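You operate a simulated robot arm through the tools that you are given. There is no shell and no other tool. Be economical: measure what you need, move in short steps, check, and stop when the job is done.

You run a simulated robot arm. Do the job below in one go: nothing can be reset, and whatever is moved stays where it is left.

TASK
Switch the black machine off, then oil it.
Fine: three presses under the flap; shut the flap.

It is judged by the outcome, as a careful person would: the job done as asked, and still so three seconds after it is handed in. It fails if anything else is knocked over, pushed out of place, dropped, spilled or broken.

THE ROBOT
A 6-joint arm with a two-finger parallel gripper, fixed in place. Base frame: the origin is at the foot of the arm, x ahead of it, y to its left, z up; the work surface is at about z = 780. Lengths are in mm, angles in rad, forces in N, time in s.
With the tool pointing down near the work surface it reaches from about 320 to 740 mm from the base axis. Its first joint turns from -1.152 to 1.152 rad. Payload 2.45 kg.
The TCP is the grasp point between the finger pads, 24 mm short of the fingertips. In the tool frame z runs along the fingers and y along their closing line. The gripper opens to 68 mm. The fingers are 17 mm wide and 10 mm thick; the gripper's body (40 by 70 mm) begins 41 mm behind the TCP.
Orientation is that of the tool frame in the base frame, as a unit quaternion [x, y, z, w]. With the fingers straight down and closing along the base's y, the tool's x points along the base's -x, its y along +y and its z along -z.

THE INTERFACE
- The arm moves only by the tool send_rows. Its argument "motion" is a list of rows, each an object (a shift or turn left out is 0, a gripper value left out holds the last) with "xyz": the shift along the tool's x, y, z in mm, a list of three; "turn": the turn, a rotation vector about the tool's x, y, z in rad, a list of three; "gripper": the gripper command, from -1 (fully open) to 1 (shut), values between in proportion. In form: [{"xyz": [dx, dy, dz], "turn": [wx, wy, wz], "gripper": gripper}, ...]. A call has 1 to 20 rows; each row shifts and turns the commanded pose from where the row before left it, along the tool's axes as they then stand. A row lasts 0.2 s, in which the tool goes at most 50 mm and 0.15 rad; a call with a longer step from one row to the next is refused whole, and so is a gripper value outside its range. A pose out of reach is approached as far as the arm can. The call stops where the force on the tool passes 60 N (or 10 N more than at its start, if that is more) or the arm is blocked; 0.2 s more then pass. Each finger travels about 108 mm/s and halts on what it meets, pressing with about 34 N; the grip force reading is that of the motor and also rises with nothing between the fingers. The clock runs only during rows and for 0.2 s after the last one: add rows that do not move to give the fingers time. The reply holds the time, the measured pose of the TCP, the force on the tool along the base axes, the opening and the grip force, in the units named above and with some noise, with the torque about the TCP (base axes, N m) and any sound that the robot's microphone picked up.
- Cameras (640 x 400 px; columns grow to the right, rows downward): "scene" is fixed at [180.9, 422.5, 1477.4]; the picture's right is [-0.65, -0.76, 0.00], its down [-0.34, 0.29, -0.90] and it looks along [0.68, -0.58, -0.45] (base axes); focal length 323 px, centre (320, 200). "wrist" rides on the gripper at [84, 11, -75] in the tool frame; the picture's right is [-0.13, 0.99, 0.00], its down [-0.60, -0.08, -0.79] and it looks along [-0.79, -0.10, 0.61] (tool axes); focal length 251 px, centre (320, 200). There is no depth. A picture from a camera that has moved, and an enlarged one, comes with that camera's place and axes in the base frame and with its lens.
- capture(camera): a new picture of that camera. No time passes.
- zoom(camera, box): a new picture of the part [left, top, right, bottom] of that camera's present view, enlarged. No time passes.
- finish_job(): hands the job in; it is judged then, once.

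Work in short steps. Places have to be worked out from the pictures, the camera data and where the tool is seen: move nearer, look again, correct. Check each grasp and each placing, and mend what went wrong. You have 120 turns and 64 pictures in all, those below and enlarged ones among them. Open the gripper and draw the arm clear of the work before you hand the job in, unless the task says otherwise; then end with one line.

The tools are called after "Emit:" as name(argument=value, ...) on one line, values as JSON. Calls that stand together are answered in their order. send_rows: Moves the arm, as the interface text tells. Its arguments: {"type":"object","properties":{"motion":{"type":"array"}},"required":["motion"]} The other tools are called the same way: capture (camera) takes a picture; zoom (camera, box) takes an enlarged picture of a part of a camera's view; finish_job () hands the job in.

At the start:

```text
clock: 0.0
tool_pos: [503.2, -4.9, 1342.1]
tcp_rot: [0.0, 1.0, -0.001, 0.002]
wrist_force: [-0.5, 0.3, -0.2]
ft_torque: [0.0, 0.01, -0.03]
gripper_width: 67.9
finger_force: 0.1
```

scene: 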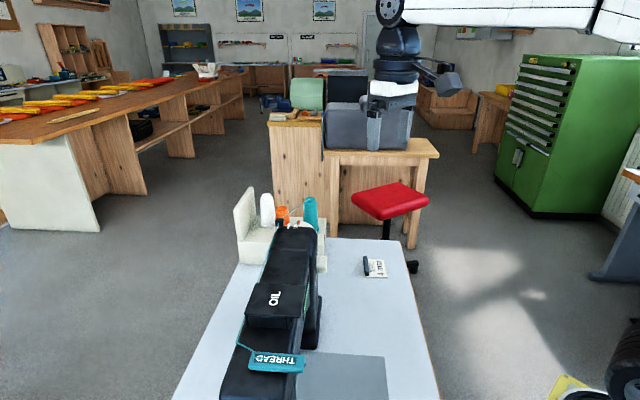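
wrist: 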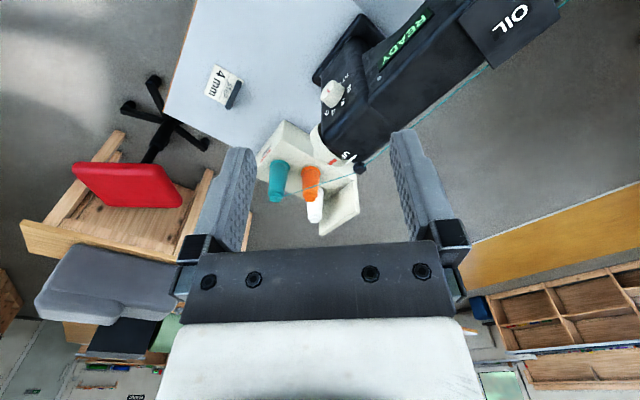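

The black machine lies ahead of the arm, with an "OIL" flap, a "THREAD" flap and a READY light. I'll enlarge the views to find the switch and what's around it.

Emit:
zoom(camera="scene", box=[220, 180, 420, 305])

Emit:
zoom(camera="scene", box=[200, 275, 400, 400])

Emit:
zoom(camera="wrist", box=[240, 0, 560, 200])

```text
3.20 times, centred on (320, 242) of scene
camera zoom: at [180.9, 422.5, 1477.4], right [-0.65, -0.76, 0.0], down [-0.34, 0.29, -0.9], along [0.68, -0.58, -0.45], focal length 1033 px, centre (320, 64)
```

zoom: 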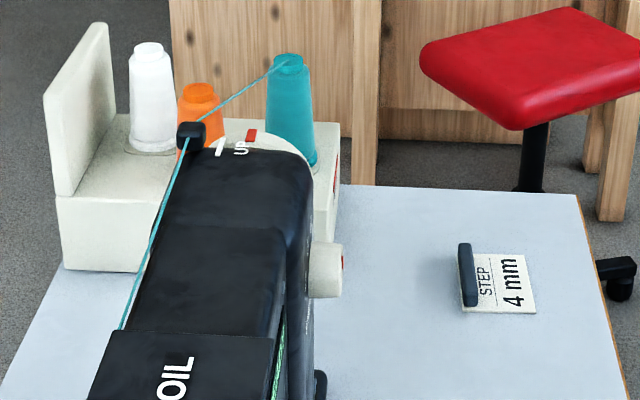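

```text
3.20 times, centred on (300, 338) of scene
camera zoom: at [180.9, 422.5, 1477.4], right [-0.65, -0.76, 0.0], down [-0.34, 0.29, -0.9], along [0.68, -0.58, -0.45], focal length 1033 px, centre (384, -240)
```

zoom: 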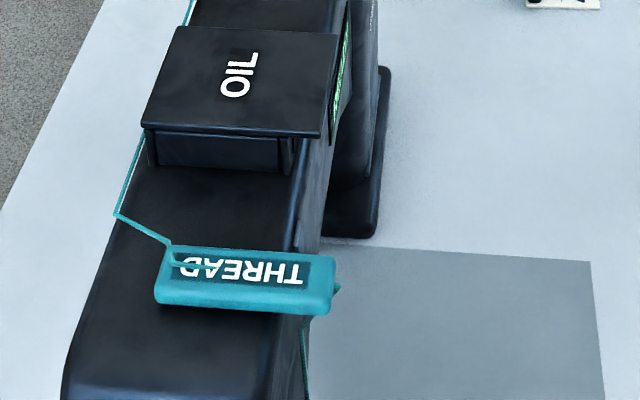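

```text
2.00 times, centred on (400, 100) of wrist
camera zoom: at [418.3, 5.7, 1416.2], right [0.13, 0.99, 0.0], down [0.6, -0.08, 0.8], along [0.79, -0.1, -0.61], focal length 503 px, centre (160, 400)
```

zoom: 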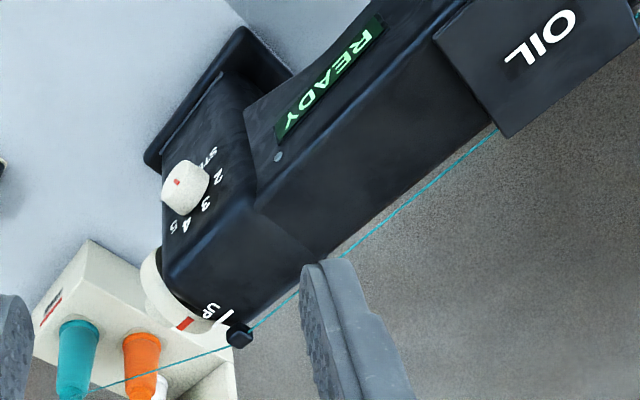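

I estimate the OIL flap at about (552, 208, 1075). The machine runs at roughly 45°, with its front facing the base. I'll lower the wrist camera and turn it to look at the machine's front.

Emit:
send_rows(motion=[{"xyz": [15, -6, 40]}, {"xyz": [15, -6, 40]}, {"xyz": [15, -6, 40]}, {"xyz": [15, -6, 40]}, {"xyz": [15, -6, 40]}, {"xyz": [15, -6, 40]}, {"turn": [0, 0, -0.13]}, {"turn": [0, 0, -0.13]}, {"turn": [0, 0, -0.13]}, {"turn": [0, 0, -0.13]}, {"turn": [0, 0, -0.13]}, {"turn": [0, 0, -0.13]}, {}])

Emit:
capture(camera="wrist")

```text
clock: 2.8
tool_pos: [413.0, -41.1, 1101.6]
tcp_rot: [-0.381, 0.924, -0.001, 0.001]
wrist_force: [-0.9, 0.2, 0.1]
ft_torque: [0.04, -0.01, -0.01]
gripper_width: 67.9
finger_force: 0.0
```

```text
58 pictures are left
camera wrist: at [345.8, -92.9, 1176.2], right [-0.61, 0.79, 0.0], down [0.48, 0.37, 0.79], along [0.63, 0.48, -0.61], focal length 251 px, centre (320, 200)
```

wrist: 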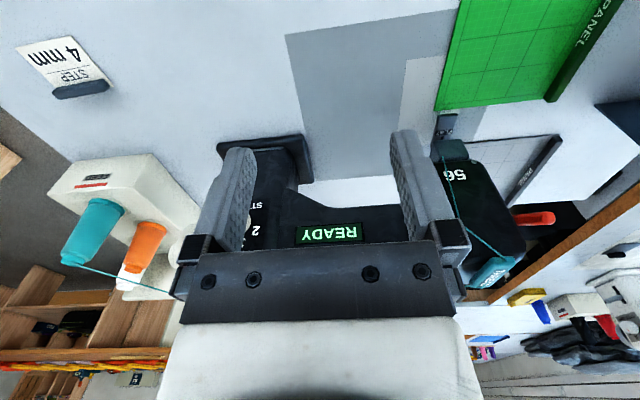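

The view is upside down and partly blocked by the gripper. I'll enlarge the spool box with its red mark and the head end.

Emit:
zoom(camera="wrist", box=[30, 130, 230, 255])

Emit:
zoom(camera="wrist", box=[400, 90, 600, 215])

```text
3.20 times, centred on (130, 192) of wrist
camera zoom: at [345.8, -92.9, 1176.2], right [-0.61, 0.79, 0.0], down [0.48, 0.37, 0.79], along [0.63, 0.48, -0.61], focal length 805 px, centre (928, 224)
```

zoom: 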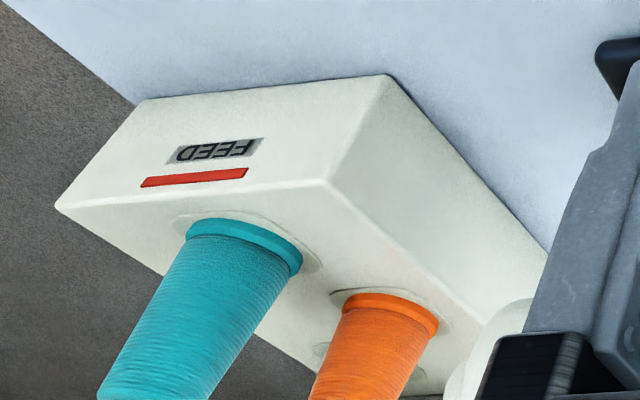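

```text
3.20 times, centred on (500, 152) of wrist
camera zoom: at [345.8, -92.9, 1176.2], right [-0.61, 0.79, 0.0], down [0.48, 0.37, 0.79], along [0.63, 0.48, -0.61], focal length 805 px, centre (-256, 352)
```

zoom: 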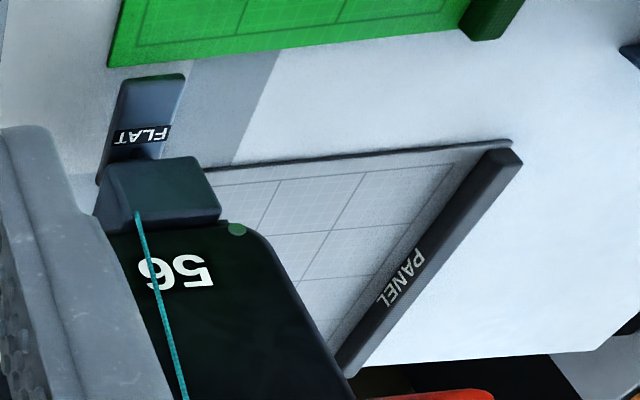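

"FEED" is on the spool box, and there's a counter and a foot at the head. I'll tilt the camera up so the machine front comes out from behind the fingers.

Emit:
send_rows(motion=[{"turn": [0, -0.14, 0]}, {"turn": [0, -0.14, 0]}, {"turn": [0, -0.14, 0]}, {"turn": [0, -0.14, 0]}, {}])

Emit:
capture(camera="wrist")

```text
clock: 4.0
tool_pos: [413.3, -41.7, 1099.7]
tcp_rot: [-0.367, 0.888, 0.105, 0.257]
wrist_force: [0.5, -0.2, -0.2]
ft_torque: [0.01, 0.0, 0.02]
gripper_width: 67.9
finger_force: 0.1
```

```text
55 pictures are left
camera wrist: at [326.4, -112.1, 1119.5], right [-0.62, 0.78, 0.07], down [0.12, 0.01, 0.99], along [0.78, 0.62, -0.1], focal length 251 px, centre (320, 200)
```

wrist: 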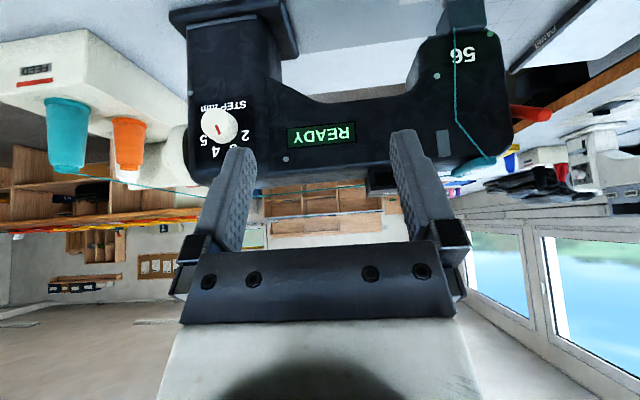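

Now the machine's front is visible, so I'll enlarge it to look for a power switch.

Emit:
zoom(camera="wrist", box=[160, 0, 360, 200])

Emit:
zoom(camera="wrist", box=[380, 0, 580, 200])

```text
2.00 times, centred on (260, 100) of wrist
camera zoom: at [326.4, -112.1, 1119.5], right [-0.62, 0.78, 0.07], down [0.12, 0.01, 0.99], along [0.78, 0.62, -0.1], focal length 503 px, centre (440, 400)
```

zoom: 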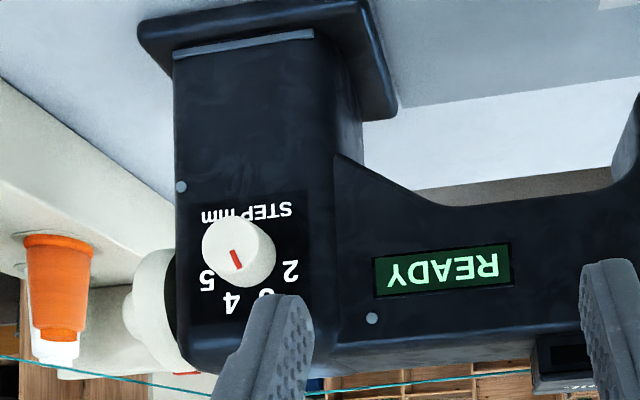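

```text
2.00 times, centred on (480, 100) of wrist
camera zoom: at [326.4, -112.1, 1119.5], right [-0.62, 0.78, 0.07], down [0.12, 0.01, 0.99], along [0.78, 0.62, -0.1], focal length 503 px, centre (0, 400)
```

zoom: 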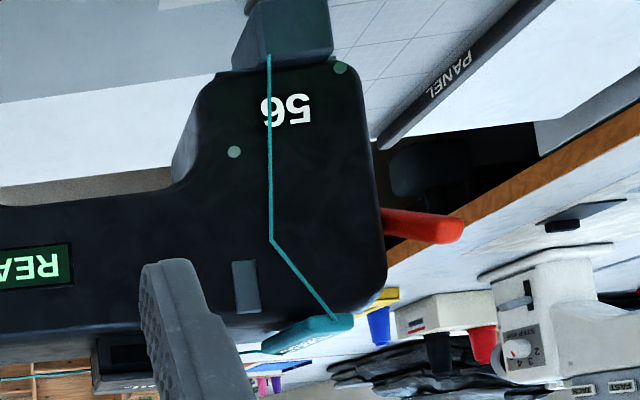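

The front shows only the STEP dial and the READY display, with no switch. The switch may be on the handwheel end, so I'll go round to the right and look back at it.

Emit:
send_rows(motion=[{"turn": [0, 0.14, 0]}, {"turn": [0, 0.14, 0]}, {"turn": [0, 0.14, 0]}, {"turn": [0, 0.14, 0]}, {"xyz": [-3.3, -37, 0]}, {"xyz": [-3.3, -37, 0]}, {"xyz": [-3.3, -37, 0]}, {"xyz": [-3.3, -37, 0]}, {"xyz": [-3.3, -37, 0]}, {"xyz": [-3.3, -37, 0]}, {"xyz": [-3.3, -37, 0]}, {"xyz": [-3.3, -37, 0]}, {"turn": [0, 0, -0.14]}, {"turn": [0, 0, -0.14]}, {"turn": [0, 0, -0.14]}, {"turn": [0, 0, -0.14]}, {"turn": [0, 0, -0.14]}, {"turn": [0, 0, -0.14]}, {}])

Emit:
send_rows(motion=[{"turn": [0, -0.14, 0]}, {"turn": [0, -0.14, 0]}, {"turn": [0, -0.14, 0]}, {"turn": [0, -0.14, 0]}, {}])

Emit:
capture(camera="wrist")

```text
clock: 8.0
tool_pos: [640.3, -232.0, 1103.2]
tcp_rot: [0.724, -0.69, 0.002, 0.0]
wrist_force: [-0.2, -0.2, -0.2]
ft_torque: [0.0, 0.0, -0.04]
gripper_width: 68.0
finger_force: 0.1
```

```text
clock: 9.2
tool_pos: [640.1, -232.9, 1102.0]
tcp_rot: [0.696, -0.662, -0.2, -0.192]
wrist_force: [0.4, 0.2, -0.5]
ft_torque: [0.0, -0.03, 0.01]
gripper_width: 67.8
finger_force: 0.0
```

```text
52 pictures are left
camera wrist: at [634.8, -345.0, 1121.1], right [-1.0, 0.06, 0.07], down [0.07, 0.09, 0.99], along [0.05, 0.99, -0.1], focal length 251 px, centre (320, 200)
```

wrist: 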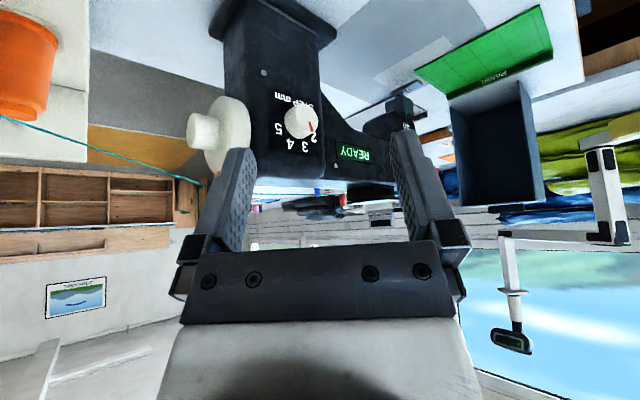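

The right end is now partly in view, so I'll enlarge it.

Emit:
zoom(camera="wrist", box=[170, 0, 430, 200])

```text
2.00 times, centred on (300, 100) of wrist
camera zoom: at [634.8, -345.0, 1121.1], right [-1.0, 0.06, 0.07], down [0.07, 0.09, 0.99], along [0.05, 0.99, -0.1], focal length 503 px, centre (360, 400)
```

zoom: 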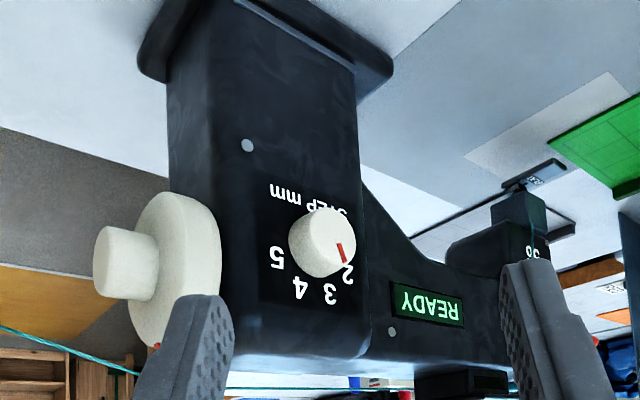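

There's no switch on this end either, so it may be at the back. I'll rise clear and turn the camera toward the rear side.

Emit:
send_rows(motion=[{"turn": [0, 0.14, 0]}, {"turn": [0, 0.14, 0]}, {"turn": [0, 0.14, 0]}, {"turn": [0, 0.14, 0]}, {"xyz": [0, 0, -45]}, {"xyz": [0, 0, -45]}, {"xyz": [0, 0, -45]}, {"xyz": [0, 0, -45]}, {}])

Emit:
send_rows(motion=[{"turn": [0, 0, -0.14]}, {"turn": [0, 0, -0.14]}, {"turn": [0, 0, -0.14]}, {"turn": [0, 0, -0.14]}, {"turn": [0, 0, -0.14]}, {"turn": [0, 0, -0.14]}, {"turn": [0, 0, -0.14]}, {"turn": [0, 0, -0.14]}, {"turn": [0, 0, -0.14]}, {"turn": [0, 0, -0.14]}, {"turn": [0, 0, -0.14]}, {"turn": [0, 0, -0.14]}, {"turn": [0, 0, -0.14]}, {"turn": [0, 0, -0.14]}, {"turn": [0, 0, -0.14]}, {"turn": [0, 0, -0.14]}, {}])

```text
clock: 11.2
tool_pos: [638.9, -232.6, 1282.0]
tcp_rot: [0.724, -0.689, 0.002, -0.002]
wrist_force: [0.1, 0.2, -0.3]
ft_torque: [0.02, 0.0, -0.04]
gripper_width: 67.8
finger_force: 0.0
```

```text
clock: 14.8
tool_pos: [640.1, -233.0, 1282.7]
tcp_rot: [0.963, -0.269, 0.002, 0.001]
wrist_force: [0.1, -0.2, 0.3]
ft_torque: [-0.03, -0.02, -0.01]
gripper_width: 68.0
finger_force: 0.0
out of reach, approached as far as the arm can: row 8, 9, 10, 11, 12, 13, 14, 15, 16
```

The wrist stops at a yaw of about 149° here. A small test shift will show which frame the command is in.

Emit:
send_rows(motion=[{"xyz": [30, 0, 0]}, {}, {}])

```text
clock: 15.6
tool_pos: [652.0, -241.6, 1275.5]
tcp_rot: [0.962, -0.271, 0.001, 0.001]
wrist_force: [0.7, 0.8, 0.6]
ft_torque: [0.0, 0.04, -0.02]
gripper_width: 68.2
finger_force: 0.0
out of reach, approached as far as the arm can: row 1
```

The command was clamped at the reachable pose. Next I'll carry the tool across, high over the machine, toward its left and rear.

Emit:
send_rows(motion=[{"xyz": [-27, -36.5, 2]}, {"xyz": [-27, -36.5, 2]}, {"xyz": [-27, -36.5, 2]}, {"xyz": [-27, -36.5, 2]}, {"xyz": [-27, -36.5, 2]}, {"xyz": [-27, -36.5, 2]}, {"xyz": [-27, -36.5, 2]}, {"xyz": [-27, -36.5, 2]}, {"xyz": [-27, -36.5, 2]}, {"xyz": [-27, -36.5, 2]}, {"xyz": [-27, -36.5, 2]}, {"xyz": [-27, -36.5, 2]}, {}])

Emit:
send_rows(motion=[{"turn": [0, 0, -0.14]}, {"turn": [0, 0, -0.14]}, {"turn": [0, 0, -0.14]}, {"turn": [0, 0, -0.14]}, {"turn": [0, 0, -0.14]}, {"turn": [0, 0, -0.14]}, {}])

Emit:
capture(camera="wrist")

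```text
clock: 18.4
tool_pos: [601.0, 303.0, 1249.5]
tcp_rot: [0.963, -0.269, 0.002, 0.001]
wrist_force: [-0.3, 0.3, 0.1]
ft_torque: [-0.03, 0.01, 0.01]
gripper_width: 68.2
finger_force: 0.0
```

```text
clock: 20.0
tool_pos: [601.7, 303.3, 1249.7]
tcp_rot: [0.989, 0.147, 0.002, 0.002]
wrist_force: [0.2, 0.3, 0.0]
ft_torque: [0.01, -0.01, 0.01]
gripper_width: 68.0
finger_force: 0.0
```

```text
50 pictures are left
camera wrist: at [685.8, 315.9, 1324.8], right [0.17, -0.99, 0.0], down [-0.6, -0.1, 0.79], along [-0.78, -0.13, -0.61], focal length 251 px, centre (320, 200)
```

wrist: 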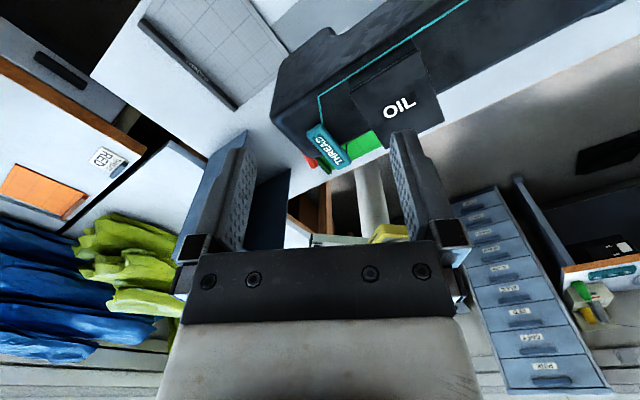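

I need a lower view from further behind. I'll move out and down behind the machine, staying clear of it.

Emit:
send_rows(motion=[{"xyz": [18, -24, 0]}, {"xyz": [18, -24, 0]}, {"xyz": [0, 0, 43]}, {"xyz": [0, 0, 43]}, {"xyz": [0, 0, 43]}, {"turn": [0, 0, -0.1]}, {}])

Emit:
capture(camera="wrist")

```text
clock: 21.6
tool_pos: [609.4, 347.2, 1112.9]
tcp_rot: [0.98, 0.197, 0.002, 0.001]
wrist_force: [0.3, 0.7, -0.5]
ft_torque: [0.0, 0.01, 0.01]
gripper_width: 68.0
finger_force: 0.1
out of reach, approached as far as the arm can: row 2
```

```text
49 pictures are left
camera wrist: at [690.6, 370.5, 1188.2], right [0.26, -0.96, 0.0], down [-0.59, -0.16, 0.79], along [-0.76, -0.21, -0.61], focal length 251 px, centre (320, 200)
```

wrist: 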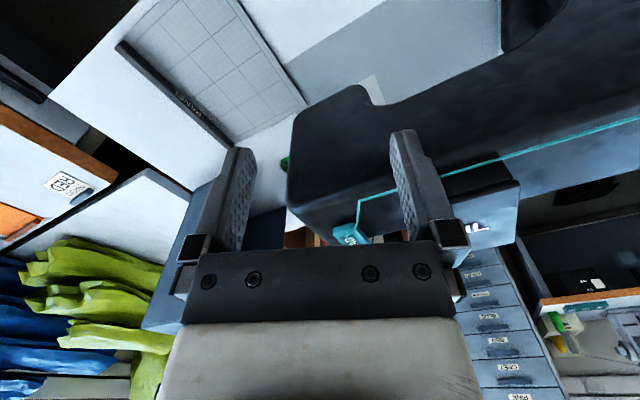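

The back of the head is plain. The column is out of view to the right, so I'll tilt the tool sideways to bring it in.

Emit:
send_rows(motion=[{"turn": [-0.14, 0, 0]}, {"turn": [-0.14, 0, 0]}, {"turn": [-0.14, 0, 0]}, {"turn": [-0.14, 0, 0]}, {"turn": [-0.14, 0, 0]}, {}])

Emit:
capture(camera="wrist")

```text
clock: 23.0
tool_pos: [609.8, 347.0, 1113.3]
tcp_rot: [0.921, 0.184, 0.069, 0.337]
wrist_force: [0.5, 0.9, 0.3]
ft_torque: [0.03, 0.02, -0.01]
gripper_width: 68.0
finger_force: 0.0
```

```text
48 pictures are left
camera wrist: at [670.8, 417.2, 1177.5], right [0.17, -0.75, 0.64], down [-0.78, 0.3, 0.55], along [-0.6, -0.59, -0.53], focal length 251 px, centre (320, 200)
```

wrist: 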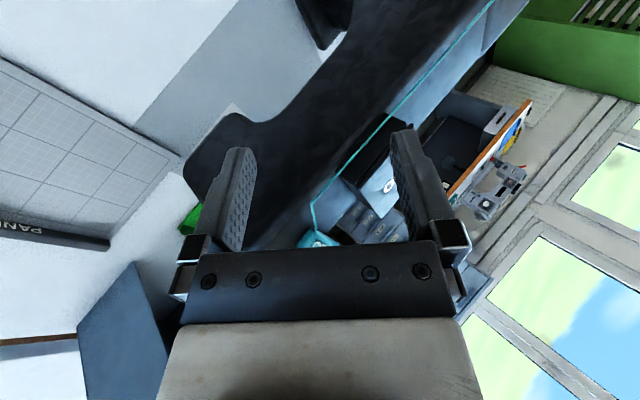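

The column is at the top edge, so I'll pitch the camera to bring it in.

Emit:
send_rows(motion=[{"turn": [0, 0.14, 0]}, {"turn": [0, 0.14, 0]}, {"turn": [0, 0.14, 0]}, {"turn": [0, 0.14, 0]}, {}])

Emit:
capture(camera="wrist")

```text
clock: 24.2
tool_pos: [608.4, 349.0, 1113.8]
tcp_rot: [0.866, 0.27, 0.321, 0.272]
wrist_force: [-0.5, -0.1, -0.7]
ft_torque: [-0.03, -0.01, 0.04]
gripper_width: 68.1
finger_force: 0.0
```

```text
47 pictures are left
camera wrist: at [613.5, 416.5, 1202.6], right [0.21, -0.78, 0.59], down [-0.97, -0.1, 0.21], along [-0.11, -0.62, -0.78], focal length 251 px, centre (320, 200)
```

wrist: 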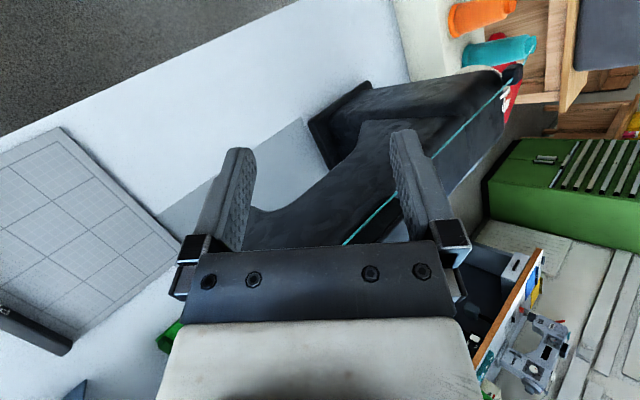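

The back comes into view here; I'll enlarge it to check for a switch.

Emit:
zoom(camera="wrist", box=[240, 50, 540, 240])

Emit:
capture(camera="scene")

```text
2.11 times, centred on (390, 145) of wrist
camera zoom: at [613.5, 416.5, 1202.6], right [0.21, -0.78, 0.59], down [-0.97, -0.1, 0.21], along [-0.11, -0.62, -0.78], focal length 529 px, centre (173, 316)
```

zoom: 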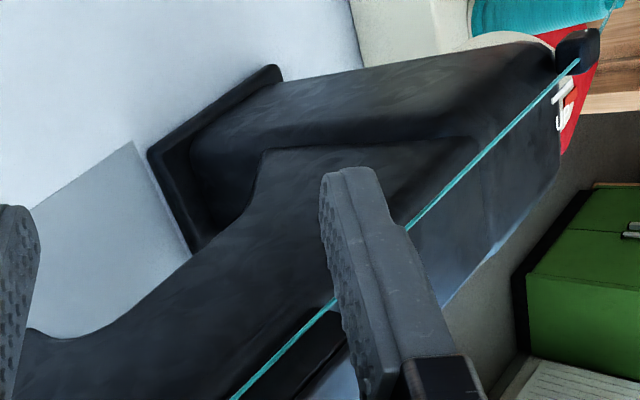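

```text
45 pictures are left
```

scene: 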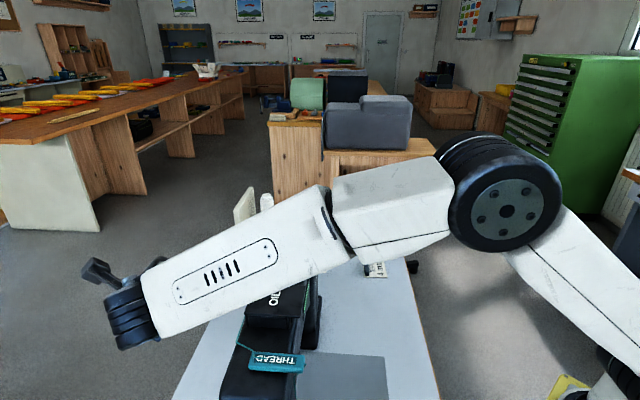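

The back is plain too. I'll untilt, rise, and swing round to look at the head end with the red lever.

Emit:
send_rows(motion=[{"turn": [0, -0.14, 0]}, {"turn": [0, -0.14, 0]}, {"turn": [0, -0.14, 0]}, {"turn": [0, -0.14, 0]}, {"turn": [0.14, 0, 0]}, {"turn": [0.14, 0, 0]}, {"turn": [0.14, 0, 0]}, {"turn": [0.14, 0, 0]}, {"turn": [0.14, 0, 0]}, {"xyz": [0, 0, -40]}, {"xyz": [0, 0, -40]}, {"xyz": [0, 0, -40]}, {"xyz": [0, 0, -30]}, {"xyz": [-43, -13.5, 0]}, {"xyz": [-43, -13.5, 0]}, {"xyz": [-43, -13.5, 0]}, {"xyz": [-43, -13.5, 0]}, {}])

Emit:
send_rows(motion=[{"turn": [0, 0, 0.15]}, {"turn": [0, 0, 0.15]}, {"turn": [0, 0, 0.15]}, {"turn": [0, 0, 0.15]}, {"turn": [0, 0, 0.15]}, {"turn": [0, 0, 0.15]}, {"turn": [0, 0, 0.15]}, {"turn": [0, 0, 0.15]}, {"turn": [0, 0, 0.15]}, {"turn": [0, 0, 0.15]}, {"turn": [0, 0, 0.15]}, {"turn": [0, 0, 0.15]}, {"turn": [0, 0, 0.15]}, {"turn": [0, 0, 0.15]}, {"turn": [0, 0, 0.15]}, {"turn": [0, 0, 0.15]}, {"turn": [0, 0, 0.15]}, {"turn": [0, 0, 0.15]}, {"turn": [0, 0, 0.15]}, {"turn": [0, 0, 0.15]}])

Emit:
send_rows(motion=[{"turn": [0, 0, 0.15]}, {"turn": [0, 0, 0.15]}, {"turn": [0, 0, 0.15]}, {"turn": [0, 0, 0.15]}, {"turn": [0, 0, 0.15]}, {"turn": [0, 0, 0.15]}, {"turn": [0, 0, 0.15]}, {"turn": [0, 0, 0.15]}, {}])

Emit:
capture(camera="wrist")

```text
clock: 28.0
tool_pos: [423.5, 328.0, 1260.0]
tcp_rot: [0.981, 0.196, 0.001, 0.0]
wrist_force: [0.0, 0.3, 0.7]
ft_torque: [0.04, 0.0, 0.03]
gripper_width: 68.0
finger_force: 0.0
out of reach, approached as far as the arm can: row 13
```

```text
clock: 32.2
tool_pos: [423.2, 328.0, 1260.8]
tcp_rot: [-0.264, 0.965, -0.002, 0.001]
wrist_force: [-0.1, -0.1, -0.4]
ft_torque: [-0.01, -0.01, -0.01]
gripper_width: 68.2
finger_force: 0.0
```

```text
clock: 34.2
tool_pos: [423.1, 328.5, 1259.6]
tcp_rot: [0.325, 0.946, -0.002, 0.001]
wrist_force: [-0.5, 0.2, 0.0]
ft_torque: [-0.02, 0.0, -0.02]
gripper_width: 67.9
finger_force: 0.0
```

```text
44 pictures are left
camera wrist: at [363.5, 387.7, 1333.8], right [0.71, 0.7, 0.0], down [0.43, -0.43, 0.8], along [0.56, -0.57, -0.61], focal length 251 px, centre (320, 200)
```

wrist: 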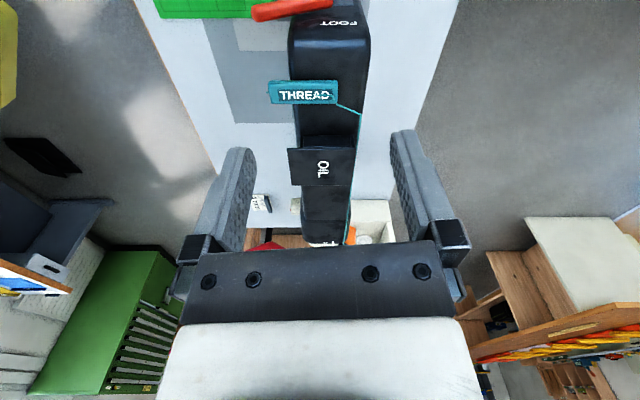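

The red lever is labelled FOOT, so it's the presser-foot lifter. I'll look at the front again, aimed steeply down to take in the table and machine base.

Emit:
send_rows(motion=[{"xyz": [-24.4, -30.3, 0]}, {"xyz": [-24.4, -30.3, 0]}, {"xyz": [-24.4, -30.3, 0]}, {"xyz": [-24.4, -30.3, 0]}, {"xyz": [-24.4, -30.3, 0]}, {"xyz": [-24.4, -30.3, 0]}, {"xyz": [-24.4, -30.3, 0]}, {"turn": [0, 0, -0.14]}, {"turn": [0, 0, -0.14]}, {"turn": [0, 0, -0.14]}, {"turn": [0, 0, -0.14]}, {"turn": [0, 0, -0.14]}, {"turn": [0, 0, -0.14]}, {"turn": [0, 0, -0.14]}, {"turn": [0, 0, -0.14]}, {"turn": [0, 0, -0.14]}, {"turn": [0, 0, -0.14]}, {"turn": [0, 0, -0.14]}, {}])

Emit:
send_rows(motion=[{"turn": [0, 0.14, 0]}, {"turn": [0, 0.14, 0]}, {"turn": [0, 0.14, 0]}, {"turn": [0, 0.14, 0]}, {}])

Emit:
capture(camera="wrist")

```text
clock: 38.2
tool_pos: [428.5, 56.1, 1259.9]
tcp_rot: [-0.426, 0.905, -0.001, 0.001]
wrist_force: [0.0, 0.7, 0.1]
ft_torque: [-0.04, -0.01, -0.02]
gripper_width: 68.2
finger_force: 0.1
```

```text
clock: 39.4
tool_pos: [427.2, 55.8, 1260.9]
tcp_rot: [-0.408, 0.87, -0.118, -0.249]
wrist_force: [-1.1, 0.4, 0.0]
ft_torque: [-0.05, 0.01, -0.01]
gripper_width: 68.0
finger_force: 0.0
```

```text
43 pictures are left
camera wrist: at [399.5, 38.3, 1368.1], right [-0.69, 0.72, -0.07], down [0.65, 0.67, 0.35], along [0.3, 0.2, -0.93], focal length 251 px, centre (320, 200)
```

wrist: 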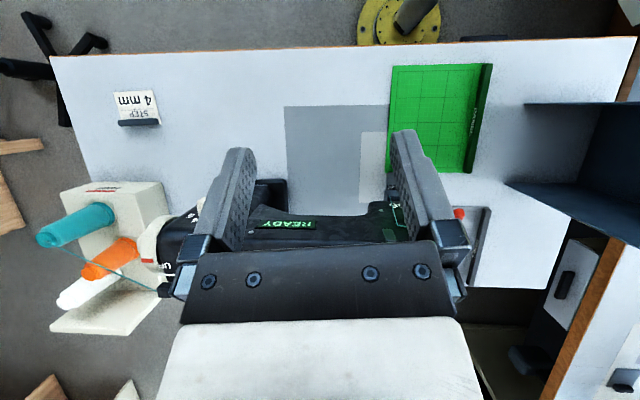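

The whole table is in view. There's a dark item at its near edge (around 485, 38), so I'll enlarge that, plus the right-hand region.

Emit:
zoom(camera="wrist", box=[360, 0, 640, 120])

Emit:
zoom(camera="wrist", box=[440, 190, 640, 400])

```text
2.29 times, centred on (500, 60) of wrist
camera zoom: at [399.5, 38.3, 1368.1], right [-0.69, 0.72, -0.07], down [0.65, 0.67, 0.35], along [0.3, 0.2, -0.93], focal length 575 px, centre (-91, 520)
```

zoom: 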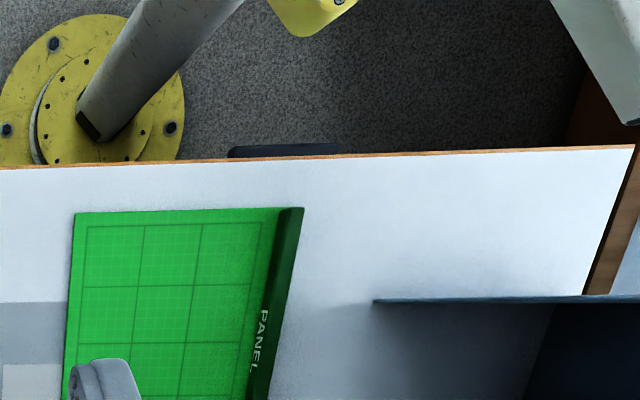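

```text
1.90 times, centred on (540, 295) of wrist
camera zoom: at [399.5, 38.3, 1368.1], right [-0.69, 0.72, -0.07], down [0.65, 0.67, 0.35], along [0.3, 0.2, -0.93], focal length 479 px, centre (-99, 19)
```

zoom: 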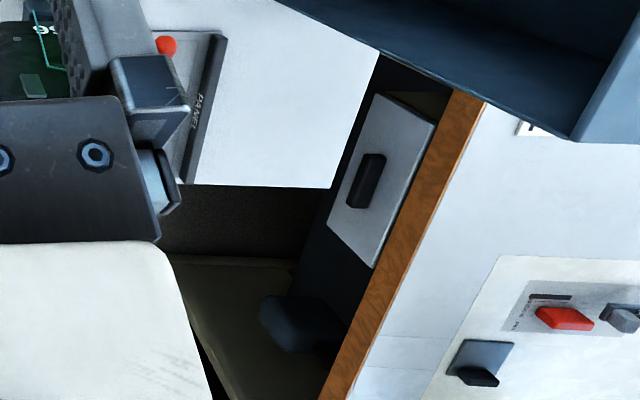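

A second bench has a panel with a red switch. I'll enlarge that, and the dark box by the table edge.

Emit:
zoom(camera="wrist", box=[560, 300, 640, 400])

Emit:
zoom(camera="wrist", box=[530, 220, 630, 300])

```text
4.00 times, centred on (600, 350) of wrist
camera zoom: at [399.5, 38.3, 1368.1], right [-0.69, 0.72, -0.07], down [0.65, 0.67, 0.35], along [0.3, 0.2, -0.93], focal length 1006 px, centre (-800, -400)
```

zoom: 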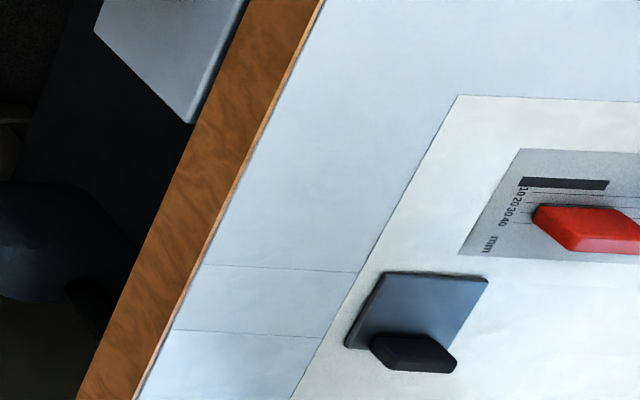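

```text
5.00 times, centred on (580, 260) of wrist
camera zoom: at [399.5, 38.3, 1368.1], right [-0.69, 0.72, -0.07], down [0.65, 0.67, 0.35], along [0.3, 0.2, -0.93], focal length 1257 px, centre (-980, -100)
```

zoom: 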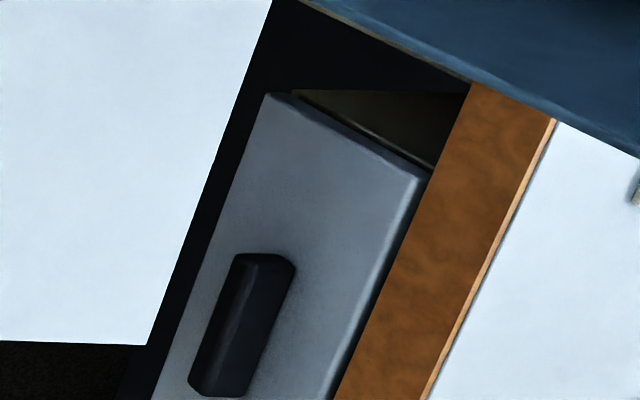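

Those belong to other stations. I'll enlarge the dark item at the front edge of the table.

Emit:
zoom(camera="wrist", box=[440, 20, 540, 82])

```text
6.40 times, centred on (490, 51) of wrist
camera zoom: at [399.5, 38.3, 1368.1], right [-0.69, 0.72, -0.07], down [0.65, 0.67, 0.35], along [0.3, 0.2, -0.93], focal length 1609 px, centre (-768, 1154)
```

zoom: 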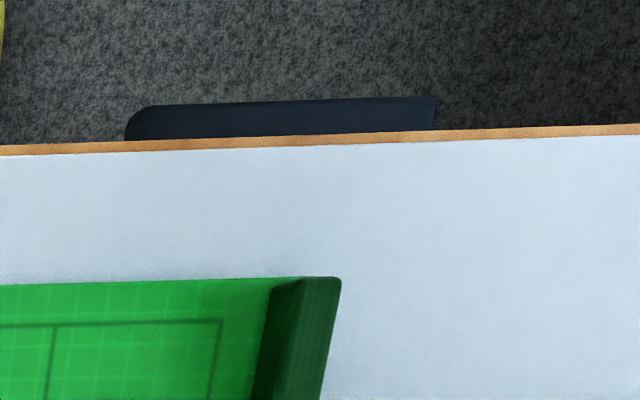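

It looks like a stool or pedal on the floor. The FEED box works out at a radius of about 925 mm, beyond reach, so the switch must be nearer. The grey rectangle on the front of the head is a candidate, so I'll go and look closer.

Emit:
send_rows(motion=[{"turn": [0, -0.14, 0]}, {"turn": [0, -0.14, 0]}, {"turn": [0, -0.14, 0]}, {"turn": [0, -0.14, 0]}, {"xyz": [-7.7, 11.8, 40]}, {"xyz": [-7.7, 11.8, 40]}, {"xyz": [-7.7, 11.8, 40]}, {"xyz": [-7.7, 11.8, 40]}, {"xyz": [-7.7, 11.8, 40]}, {"xyz": [-7.7, 11.8, 40]}, {"turn": [0, -0.14, 0]}, {"turn": [0, -0.14, 0]}, {"turn": [0, -0.14, 0]}, {"turn": [0, -0.14, 0]}, {}])

Emit:
capture(camera="wrist")

```text
clock: 42.6
tool_pos: [405.8, 136.2, 1018.4]
tcp_rot: [-0.411, 0.871, 0.115, 0.245]
wrist_force: [0.0, 0.1, -0.2]
ft_torque: [0.03, 0.0, 0.01]
gripper_width: 67.9
finger_force: 0.1
```

```text
37 pictures are left
camera wrist: at [326.4, 57.6, 1039.7], right [-0.69, 0.72, 0.07], down [0.13, 0.03, 0.99], along [0.71, 0.7, -0.11], focal length 251 px, centre (320, 200)
```

wrist: 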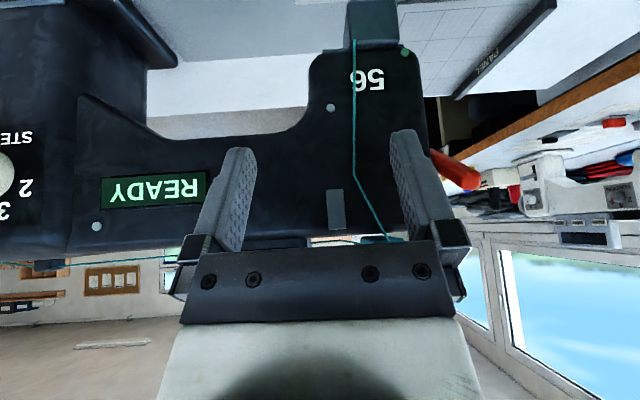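

The grey rectangle is only the slot for the thread lever. I'll enlarge the cream machine in the background, since its layout may show where the switch sits, and the whole head.

Emit:
zoom(camera="wrist", box=[440, 100, 640, 260])

Emit:
zoom(camera="wrist", box=[260, 0, 460, 130])

```text
2.50 times, centred on (540, 180) of wrist
camera zoom: at [326.4, 57.6, 1039.7], right [-0.69, 0.72, 0.07], down [0.13, 0.03, 0.99], along [0.71, 0.7, -0.11], focal length 629 px, centre (-230, 250)
```

zoom: 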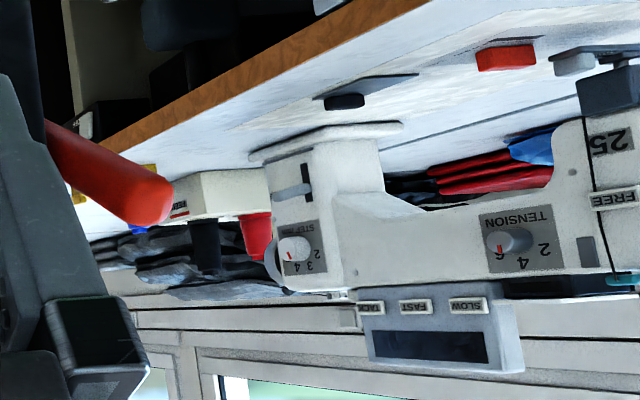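

```text
3.08 times, centred on (360, 65) of wrist
camera zoom: at [326.4, 57.6, 1039.7], right [-0.69, 0.72, 0.07], down [0.13, 0.03, 0.99], along [0.71, 0.7, -0.11], focal length 774 px, centre (197, 615)
```

zoom: 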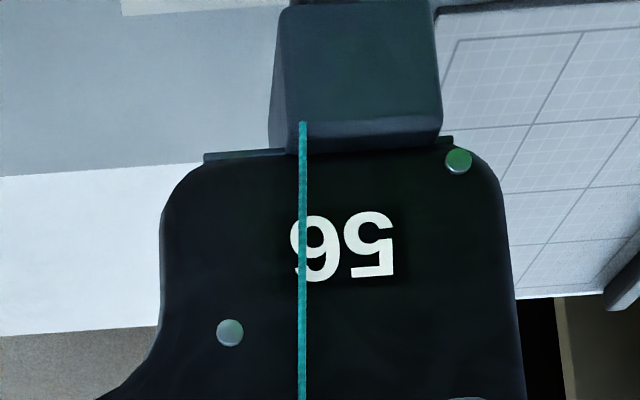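

The cream machine also has a box on its top. The black machine's OIL box sits in the same place, so I'll shift to see its front face between the fingers.

Emit:
send_rows(motion=[{"xyz": [0, -35, 0]}, {"xyz": [0, -35, 0]}, {"xyz": [30, 0, -40]}, {"xyz": [30, 0, -40]}, {}])

Emit:
capture(camera="wrist")

```text
clock: 43.8
tool_pos: [404.1, 18.1, 1058.0]
tcp_rot: [-0.408, 0.87, 0.117, 0.25]
wrist_force: [-0.2, 0.6, 0.1]
ft_torque: [0.0, 0.01, -0.01]
gripper_width: 67.6
finger_force: 0.0
out of reach, approached as far as the arm can: row 4
```

```text
34 pictures are left
camera wrist: at [325.2, -61.7, 1075.1], right [-0.69, 0.72, 0.07], down [0.12, 0.02, 0.99], along [0.71, 0.7, -0.1], focal length 251 px, centre (320, 200)
```

wrist: 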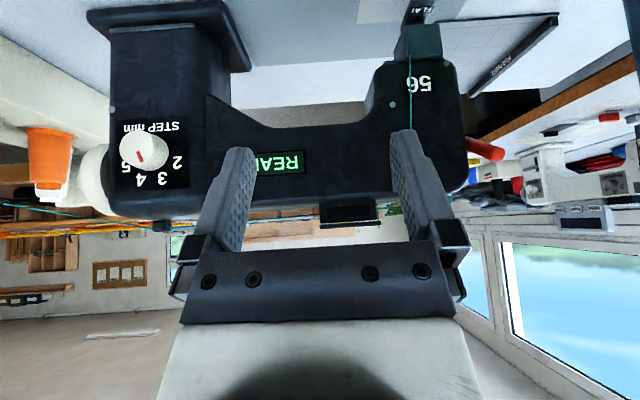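

Emit:
zoom(camera="wrist", box=[270, 160, 400, 245])

```text
4.71 times, centred on (335, 202) of wrist
camera zoom: at [325.2, -61.7, 1075.1], right [-0.69, 0.72, 0.07], down [0.12, 0.02, 0.99], along [0.71, 0.7, -0.1], focal length 1183 px, centre (249, 188)
```

zoom: 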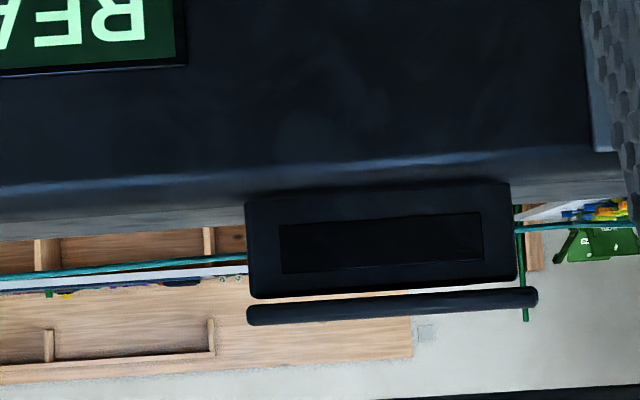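

The OIL box has a blank window, and its lid sits just above the body. Before opening it I'll check the table's front edge and underside on the right for an under-table switch.

Emit:
send_rows(motion=[{"xyz": [32.3, -23, 5.3]}, {"xyz": [32.3, -23, 5.3]}, {"xyz": [32.3, -23, 5.3]}, {"xyz": [32.3, -23, 5.3]}, {"xyz": [32.3, -23, 5.3]}, {"xyz": [32.3, -23, 5.3]}, {"xyz": [32.3, -23, 5.3]}, {}])

Emit:
capture(camera="wrist")

```text
clock: 45.6
tool_pos: [419.1, -215.3, 906.1]
tcp_rot: [-0.41, 0.869, 0.117, 0.251]
wrist_force: [-0.5, -0.2, 0.6]
ft_torque: [0.01, 0.02, -0.03]
gripper_width: 67.9
finger_force: 0.1
```

```text
32 pictures are left
camera wrist: at [340.5, -295.9, 924.0], right [-0.69, 0.72, 0.07], down [0.12, 0.02, 0.99], along [0.71, 0.7, -0.1], focal length 251 px, centre (320, 200)
```

wrist: 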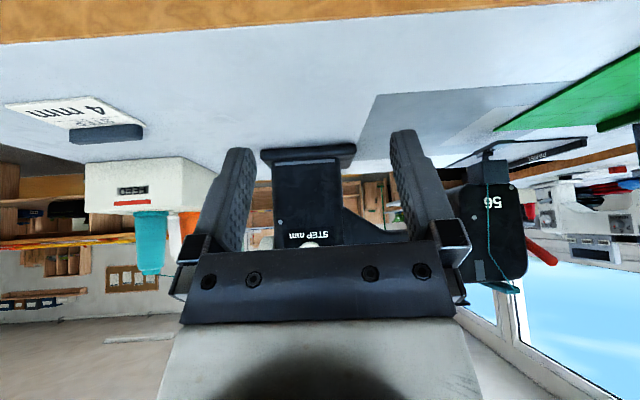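

The front edge is at the top of the picture. I'll go lower in front of it to see underneath.

Emit:
send_rows(motion=[{"xyz": [8, 0, -5]}, {"xyz": [8, 0, -5]}, {"xyz": [19.4, 0, 31]}, {"xyz": [19.4, 0, 31]}, {"xyz": [19.4, 0, 31]}, {"xyz": [19.4, 0, 31]}, {}])

Emit:
capture(camera="wrist")

```text
clock: 47.2
tool_pos: [408.9, -232.5, 760.0]
tcp_rot: [-0.41, 0.869, 0.116, 0.251]
wrist_force: [-0.5, -0.3, 0.1]
ft_torque: [-0.03, 0.0, 0.04]
gripper_width: 68.0
finger_force: 0.0
```

```text
31 pictures are left
camera wrist: at [329.8, -311.4, 777.9], right [-0.69, 0.72, 0.07], down [0.12, 0.02, 0.99], along [0.71, 0.7, -0.1], focal length 251 px, centre (320, 200)
```

wrist: 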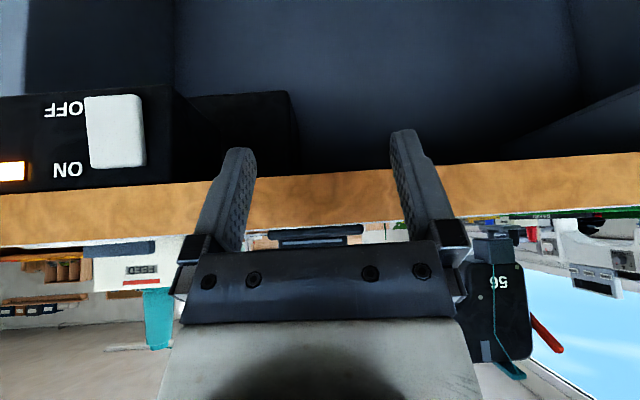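

Found it: a switch box under the table's front edge, with ON and OFF marked on a white rocker and an orange lamp lit. I'll enlarge it.

Emit:
zoom(camera="wrist", box=[0, 60, 200, 200])

```text
2.86 times, centred on (100, 130) of wrist
camera zoom: at [329.8, -311.4, 777.9], right [-0.69, 0.72, 0.07], down [0.12, 0.02, 0.99], along [0.71, 0.7, -0.1], focal length 718 px, centre (949, 400)
```

zoom: 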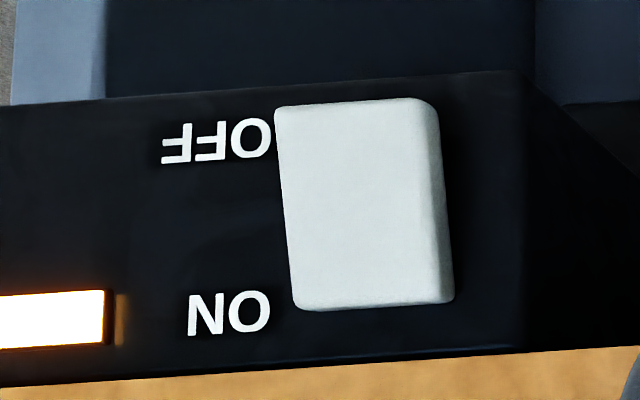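

The rocker's OFF end is the lower one, at about (572, −291, 675). The table's front face lies 203 mm along (0.716, 0.698). I'll close the gripper and level the fingers to point straight at the switch.

Emit:
send_rows(motion=[{"turn": [0, 0.14, 0], "gripper": 1}, {"turn": [0, 0.14, 0]}, {"turn": [0, 0.14, 0]}, {"turn": [0, 0.14, 0]}, {"turn": [0, 0, 0.107]}, {"turn": [0, -0.143, 0]}, {"turn": [0, -0.143, 0]}, {"turn": [0, -0.143, 0]}, {"turn": [0, -0.143, 0]}, {"turn": [0, -0.143, 0]}, {"turn": [0, -0.143, 0]}, {"turn": [0, -0.143, 0]}, {"turn": [0, -0.143, 0]}, {"turn": [0, -0.143, 0]}, {"turn": [0, -0.143, 0]}, {"turn": [0, -0.143, 0]}, {}])

```text
clock: 50.8
tool_pos: [411.7, -229.2, 758.8]
tcp_rot: [-0.266, 0.653, 0.265, 0.657]
wrist_force: [-0.4, 0.7, 0.4]
ft_torque: [-0.01, 0.03, -0.01]
gripper_width: 0.0
finger_force: 24.1
out of reach, approached as far as the arm can: row 16
```

The fingers are level and closed. I'll go down and across part of the way, then look again to refine the switch position.

Emit:
send_rows(motion=[{"xyz": [28, 0, 0]}, {"xyz": [28, 0, 0]}, {"xyz": [27, 0, 0]}, {"xyz": [0, -35, 0]}, {"xyz": [0, -35, 0]}, {"xyz": [0, -35, 0]}, {}])

Emit:
capture(camera="wrist")

```text
clock: 52.4
tool_pos: [469.1, -281.0, 692.4]
tcp_rot: [-0.267, 0.654, 0.267, 0.656]
wrist_force: [0.9, -0.2, 0.0]
ft_torque: [-0.02, -0.02, -0.02]
gripper_width: 0.0
finger_force: 23.7
out of reach, approached as far as the arm can: row 5, 6
```

```text
29 pictures are left
camera wrist: at [408.0, -326.5, 608.7], right [-0.69, 0.71, 0.13], down [-0.52, -0.61, 0.6], along [0.51, 0.35, 0.79], focal length 251 px, centre (320, 200)
```

wrist: 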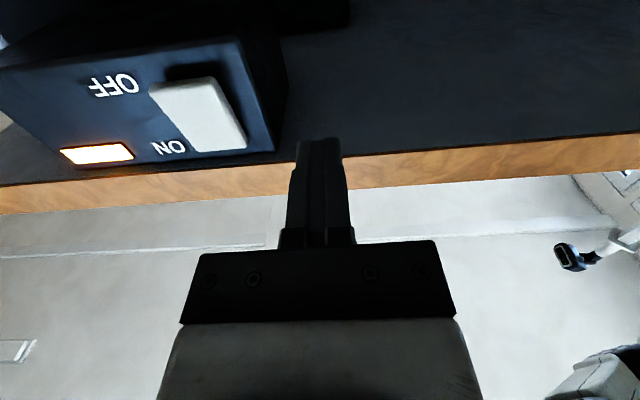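

In this level pose the arm is at its reach limit. The two views agree: the protruding OFF end is at about (570, −293, 674). I'll point the fingers about 45° down instead, which should bring the wrist within reach.

Emit:
send_rows(motion=[{"turn": [0, 0.143, 0]}, {"turn": [0, 0.143, 0]}, {"turn": [0, 0.143, 0]}, {"turn": [0, 0.143, 0]}, {"turn": [0, 0.143, 0]}, {"xyz": [0, -40, 0]}, {"xyz": [0, -39, 0]}, {}])

```text
clock: 54.2
tool_pos: [524.0, -338.8, 693.0]
tcp_rot: [-0.343, 0.842, 0.156, 0.386]
wrist_force: [-0.3, -0.1, -0.5]
ft_torque: [0.0, -0.02, 0.04]
gripper_width: 0.0
finger_force: 23.7
```

That pose is reachable and lined up along the edge. I'll move to just short of the OFF end and check with a picture.

Emit:
send_rows(motion=[{"xyz": [-6, 0, 14]}, {"xyz": [-6, 0, 14]}, {}])

Emit:
capture(camera="wrist")

```text
clock: 55.0
tool_pos: [544.4, -318.0, 684.7]
tcp_rot: [-0.342, 0.843, 0.154, 0.386]
wrist_force: [0.7, -1.2, -1.1]
ft_torque: [0.01, -0.02, 0.03]
gripper_width: 0.2
finger_force: 23.4
```

```text
28 pictures are left
camera wrist: at [456.7, -389.5, 669.2], right [-0.63, 0.77, 0.09], down [-0.09, -0.2, 0.98], along [0.77, 0.61, 0.2], focal length 251 px, centre (320, 200)
```

wrist: 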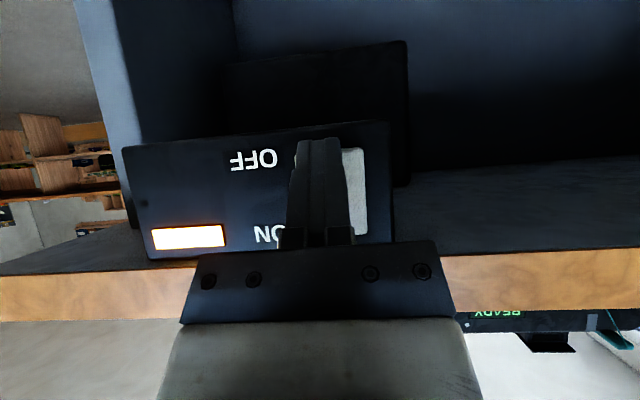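

The fingertip covers the OFF end, slightly to one side. I'll shift 5 mm and press forward in small steps.

Emit:
send_rows(motion=[{"xyz": [0, 5, 0]}, {"xyz": [-2, 0, 2.3]}, {"xyz": [-2, 0, 2.3]}, {"xyz": [-2, 0, 2.3]}, {"xyz": [-2, 0, 2.3]}, {}])

```text
clock: 56.4
tool_pos: [548.7, -305.5, 683.1]
tcp_rot: [-0.342, 0.842, 0.155, 0.386]
wrist_force: [0.4, 0.1, -0.1]
ft_torque: [0.02, 0.0, -0.02]
gripper_width: 0.0
finger_force: 23.3
```

No contact yet, so I'll keep pressing.

Emit:
send_rows(motion=[{"xyz": [-2, 0, 2.3]}, {"xyz": [-2, 0, 2.3]}, {"xyz": [-2, 0, 2.3]}, {}])

Emit:
capture(camera="wrist")

```text
clock: 57.4
tool_pos: [551.2, -305.3, 683.2]
tcp_rot: [-0.34, 0.844, 0.153, 0.385]
wrist_force: [-45.2, -30.2, 3.0]
ft_torque: [-0.4, 0.14, 0.23]
gripper_width: 0.1
finger_force: 23.5
```

```text
27 pictures are left
camera wrist: at [463.0, -375.6, 669.0], right [-0.62, 0.78, 0.09], down [-0.09, -0.19, 0.98], along [0.78, 0.6, 0.19], focal length 251 px, centre (320, 200)
```

wrist: 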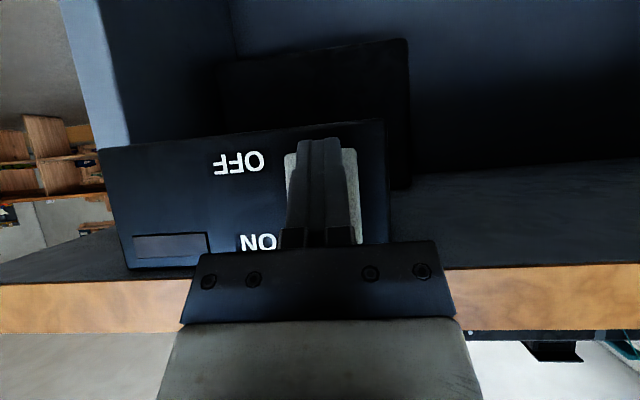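

The lamp went dark, so the switch is now OFF. I'll back straight out and confirm.

Emit:
send_rows(motion=[{"xyz": [4, 0, -4.6]}, {"xyz": [8, 0, -9.2]}, {"xyz": [12, 0, -14]}, {"xyz": [12, 0, -14]}, {}])

Emit:
capture(camera="wrist")

```text
clock: 58.6
tool_pos: [515.7, -339.0, 684.3]
tcp_rot: [-0.343, 0.842, 0.156, 0.387]
wrist_force: [0.5, 0.5, 0.5]
ft_torque: [-0.03, -0.01, -0.01]
gripper_width: 0.0
finger_force: 23.6
```

```text
26 pictures are left
camera wrist: at [429.6, -409.7, 669.3], right [-0.63, 0.77, 0.1], down [-0.1, -0.2, 0.98], along [0.77, 0.61, 0.2], focal length 251 px, centre (320, 200)
```

wrist: 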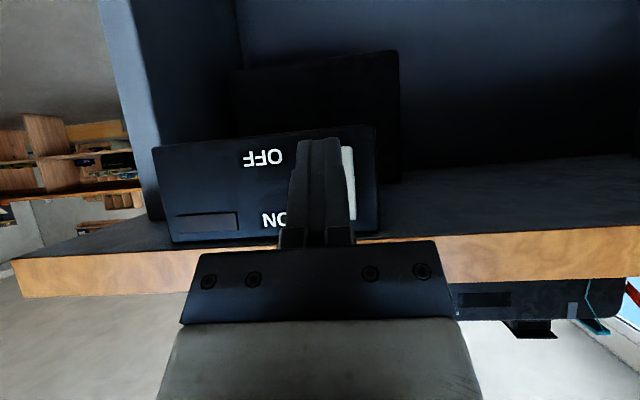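

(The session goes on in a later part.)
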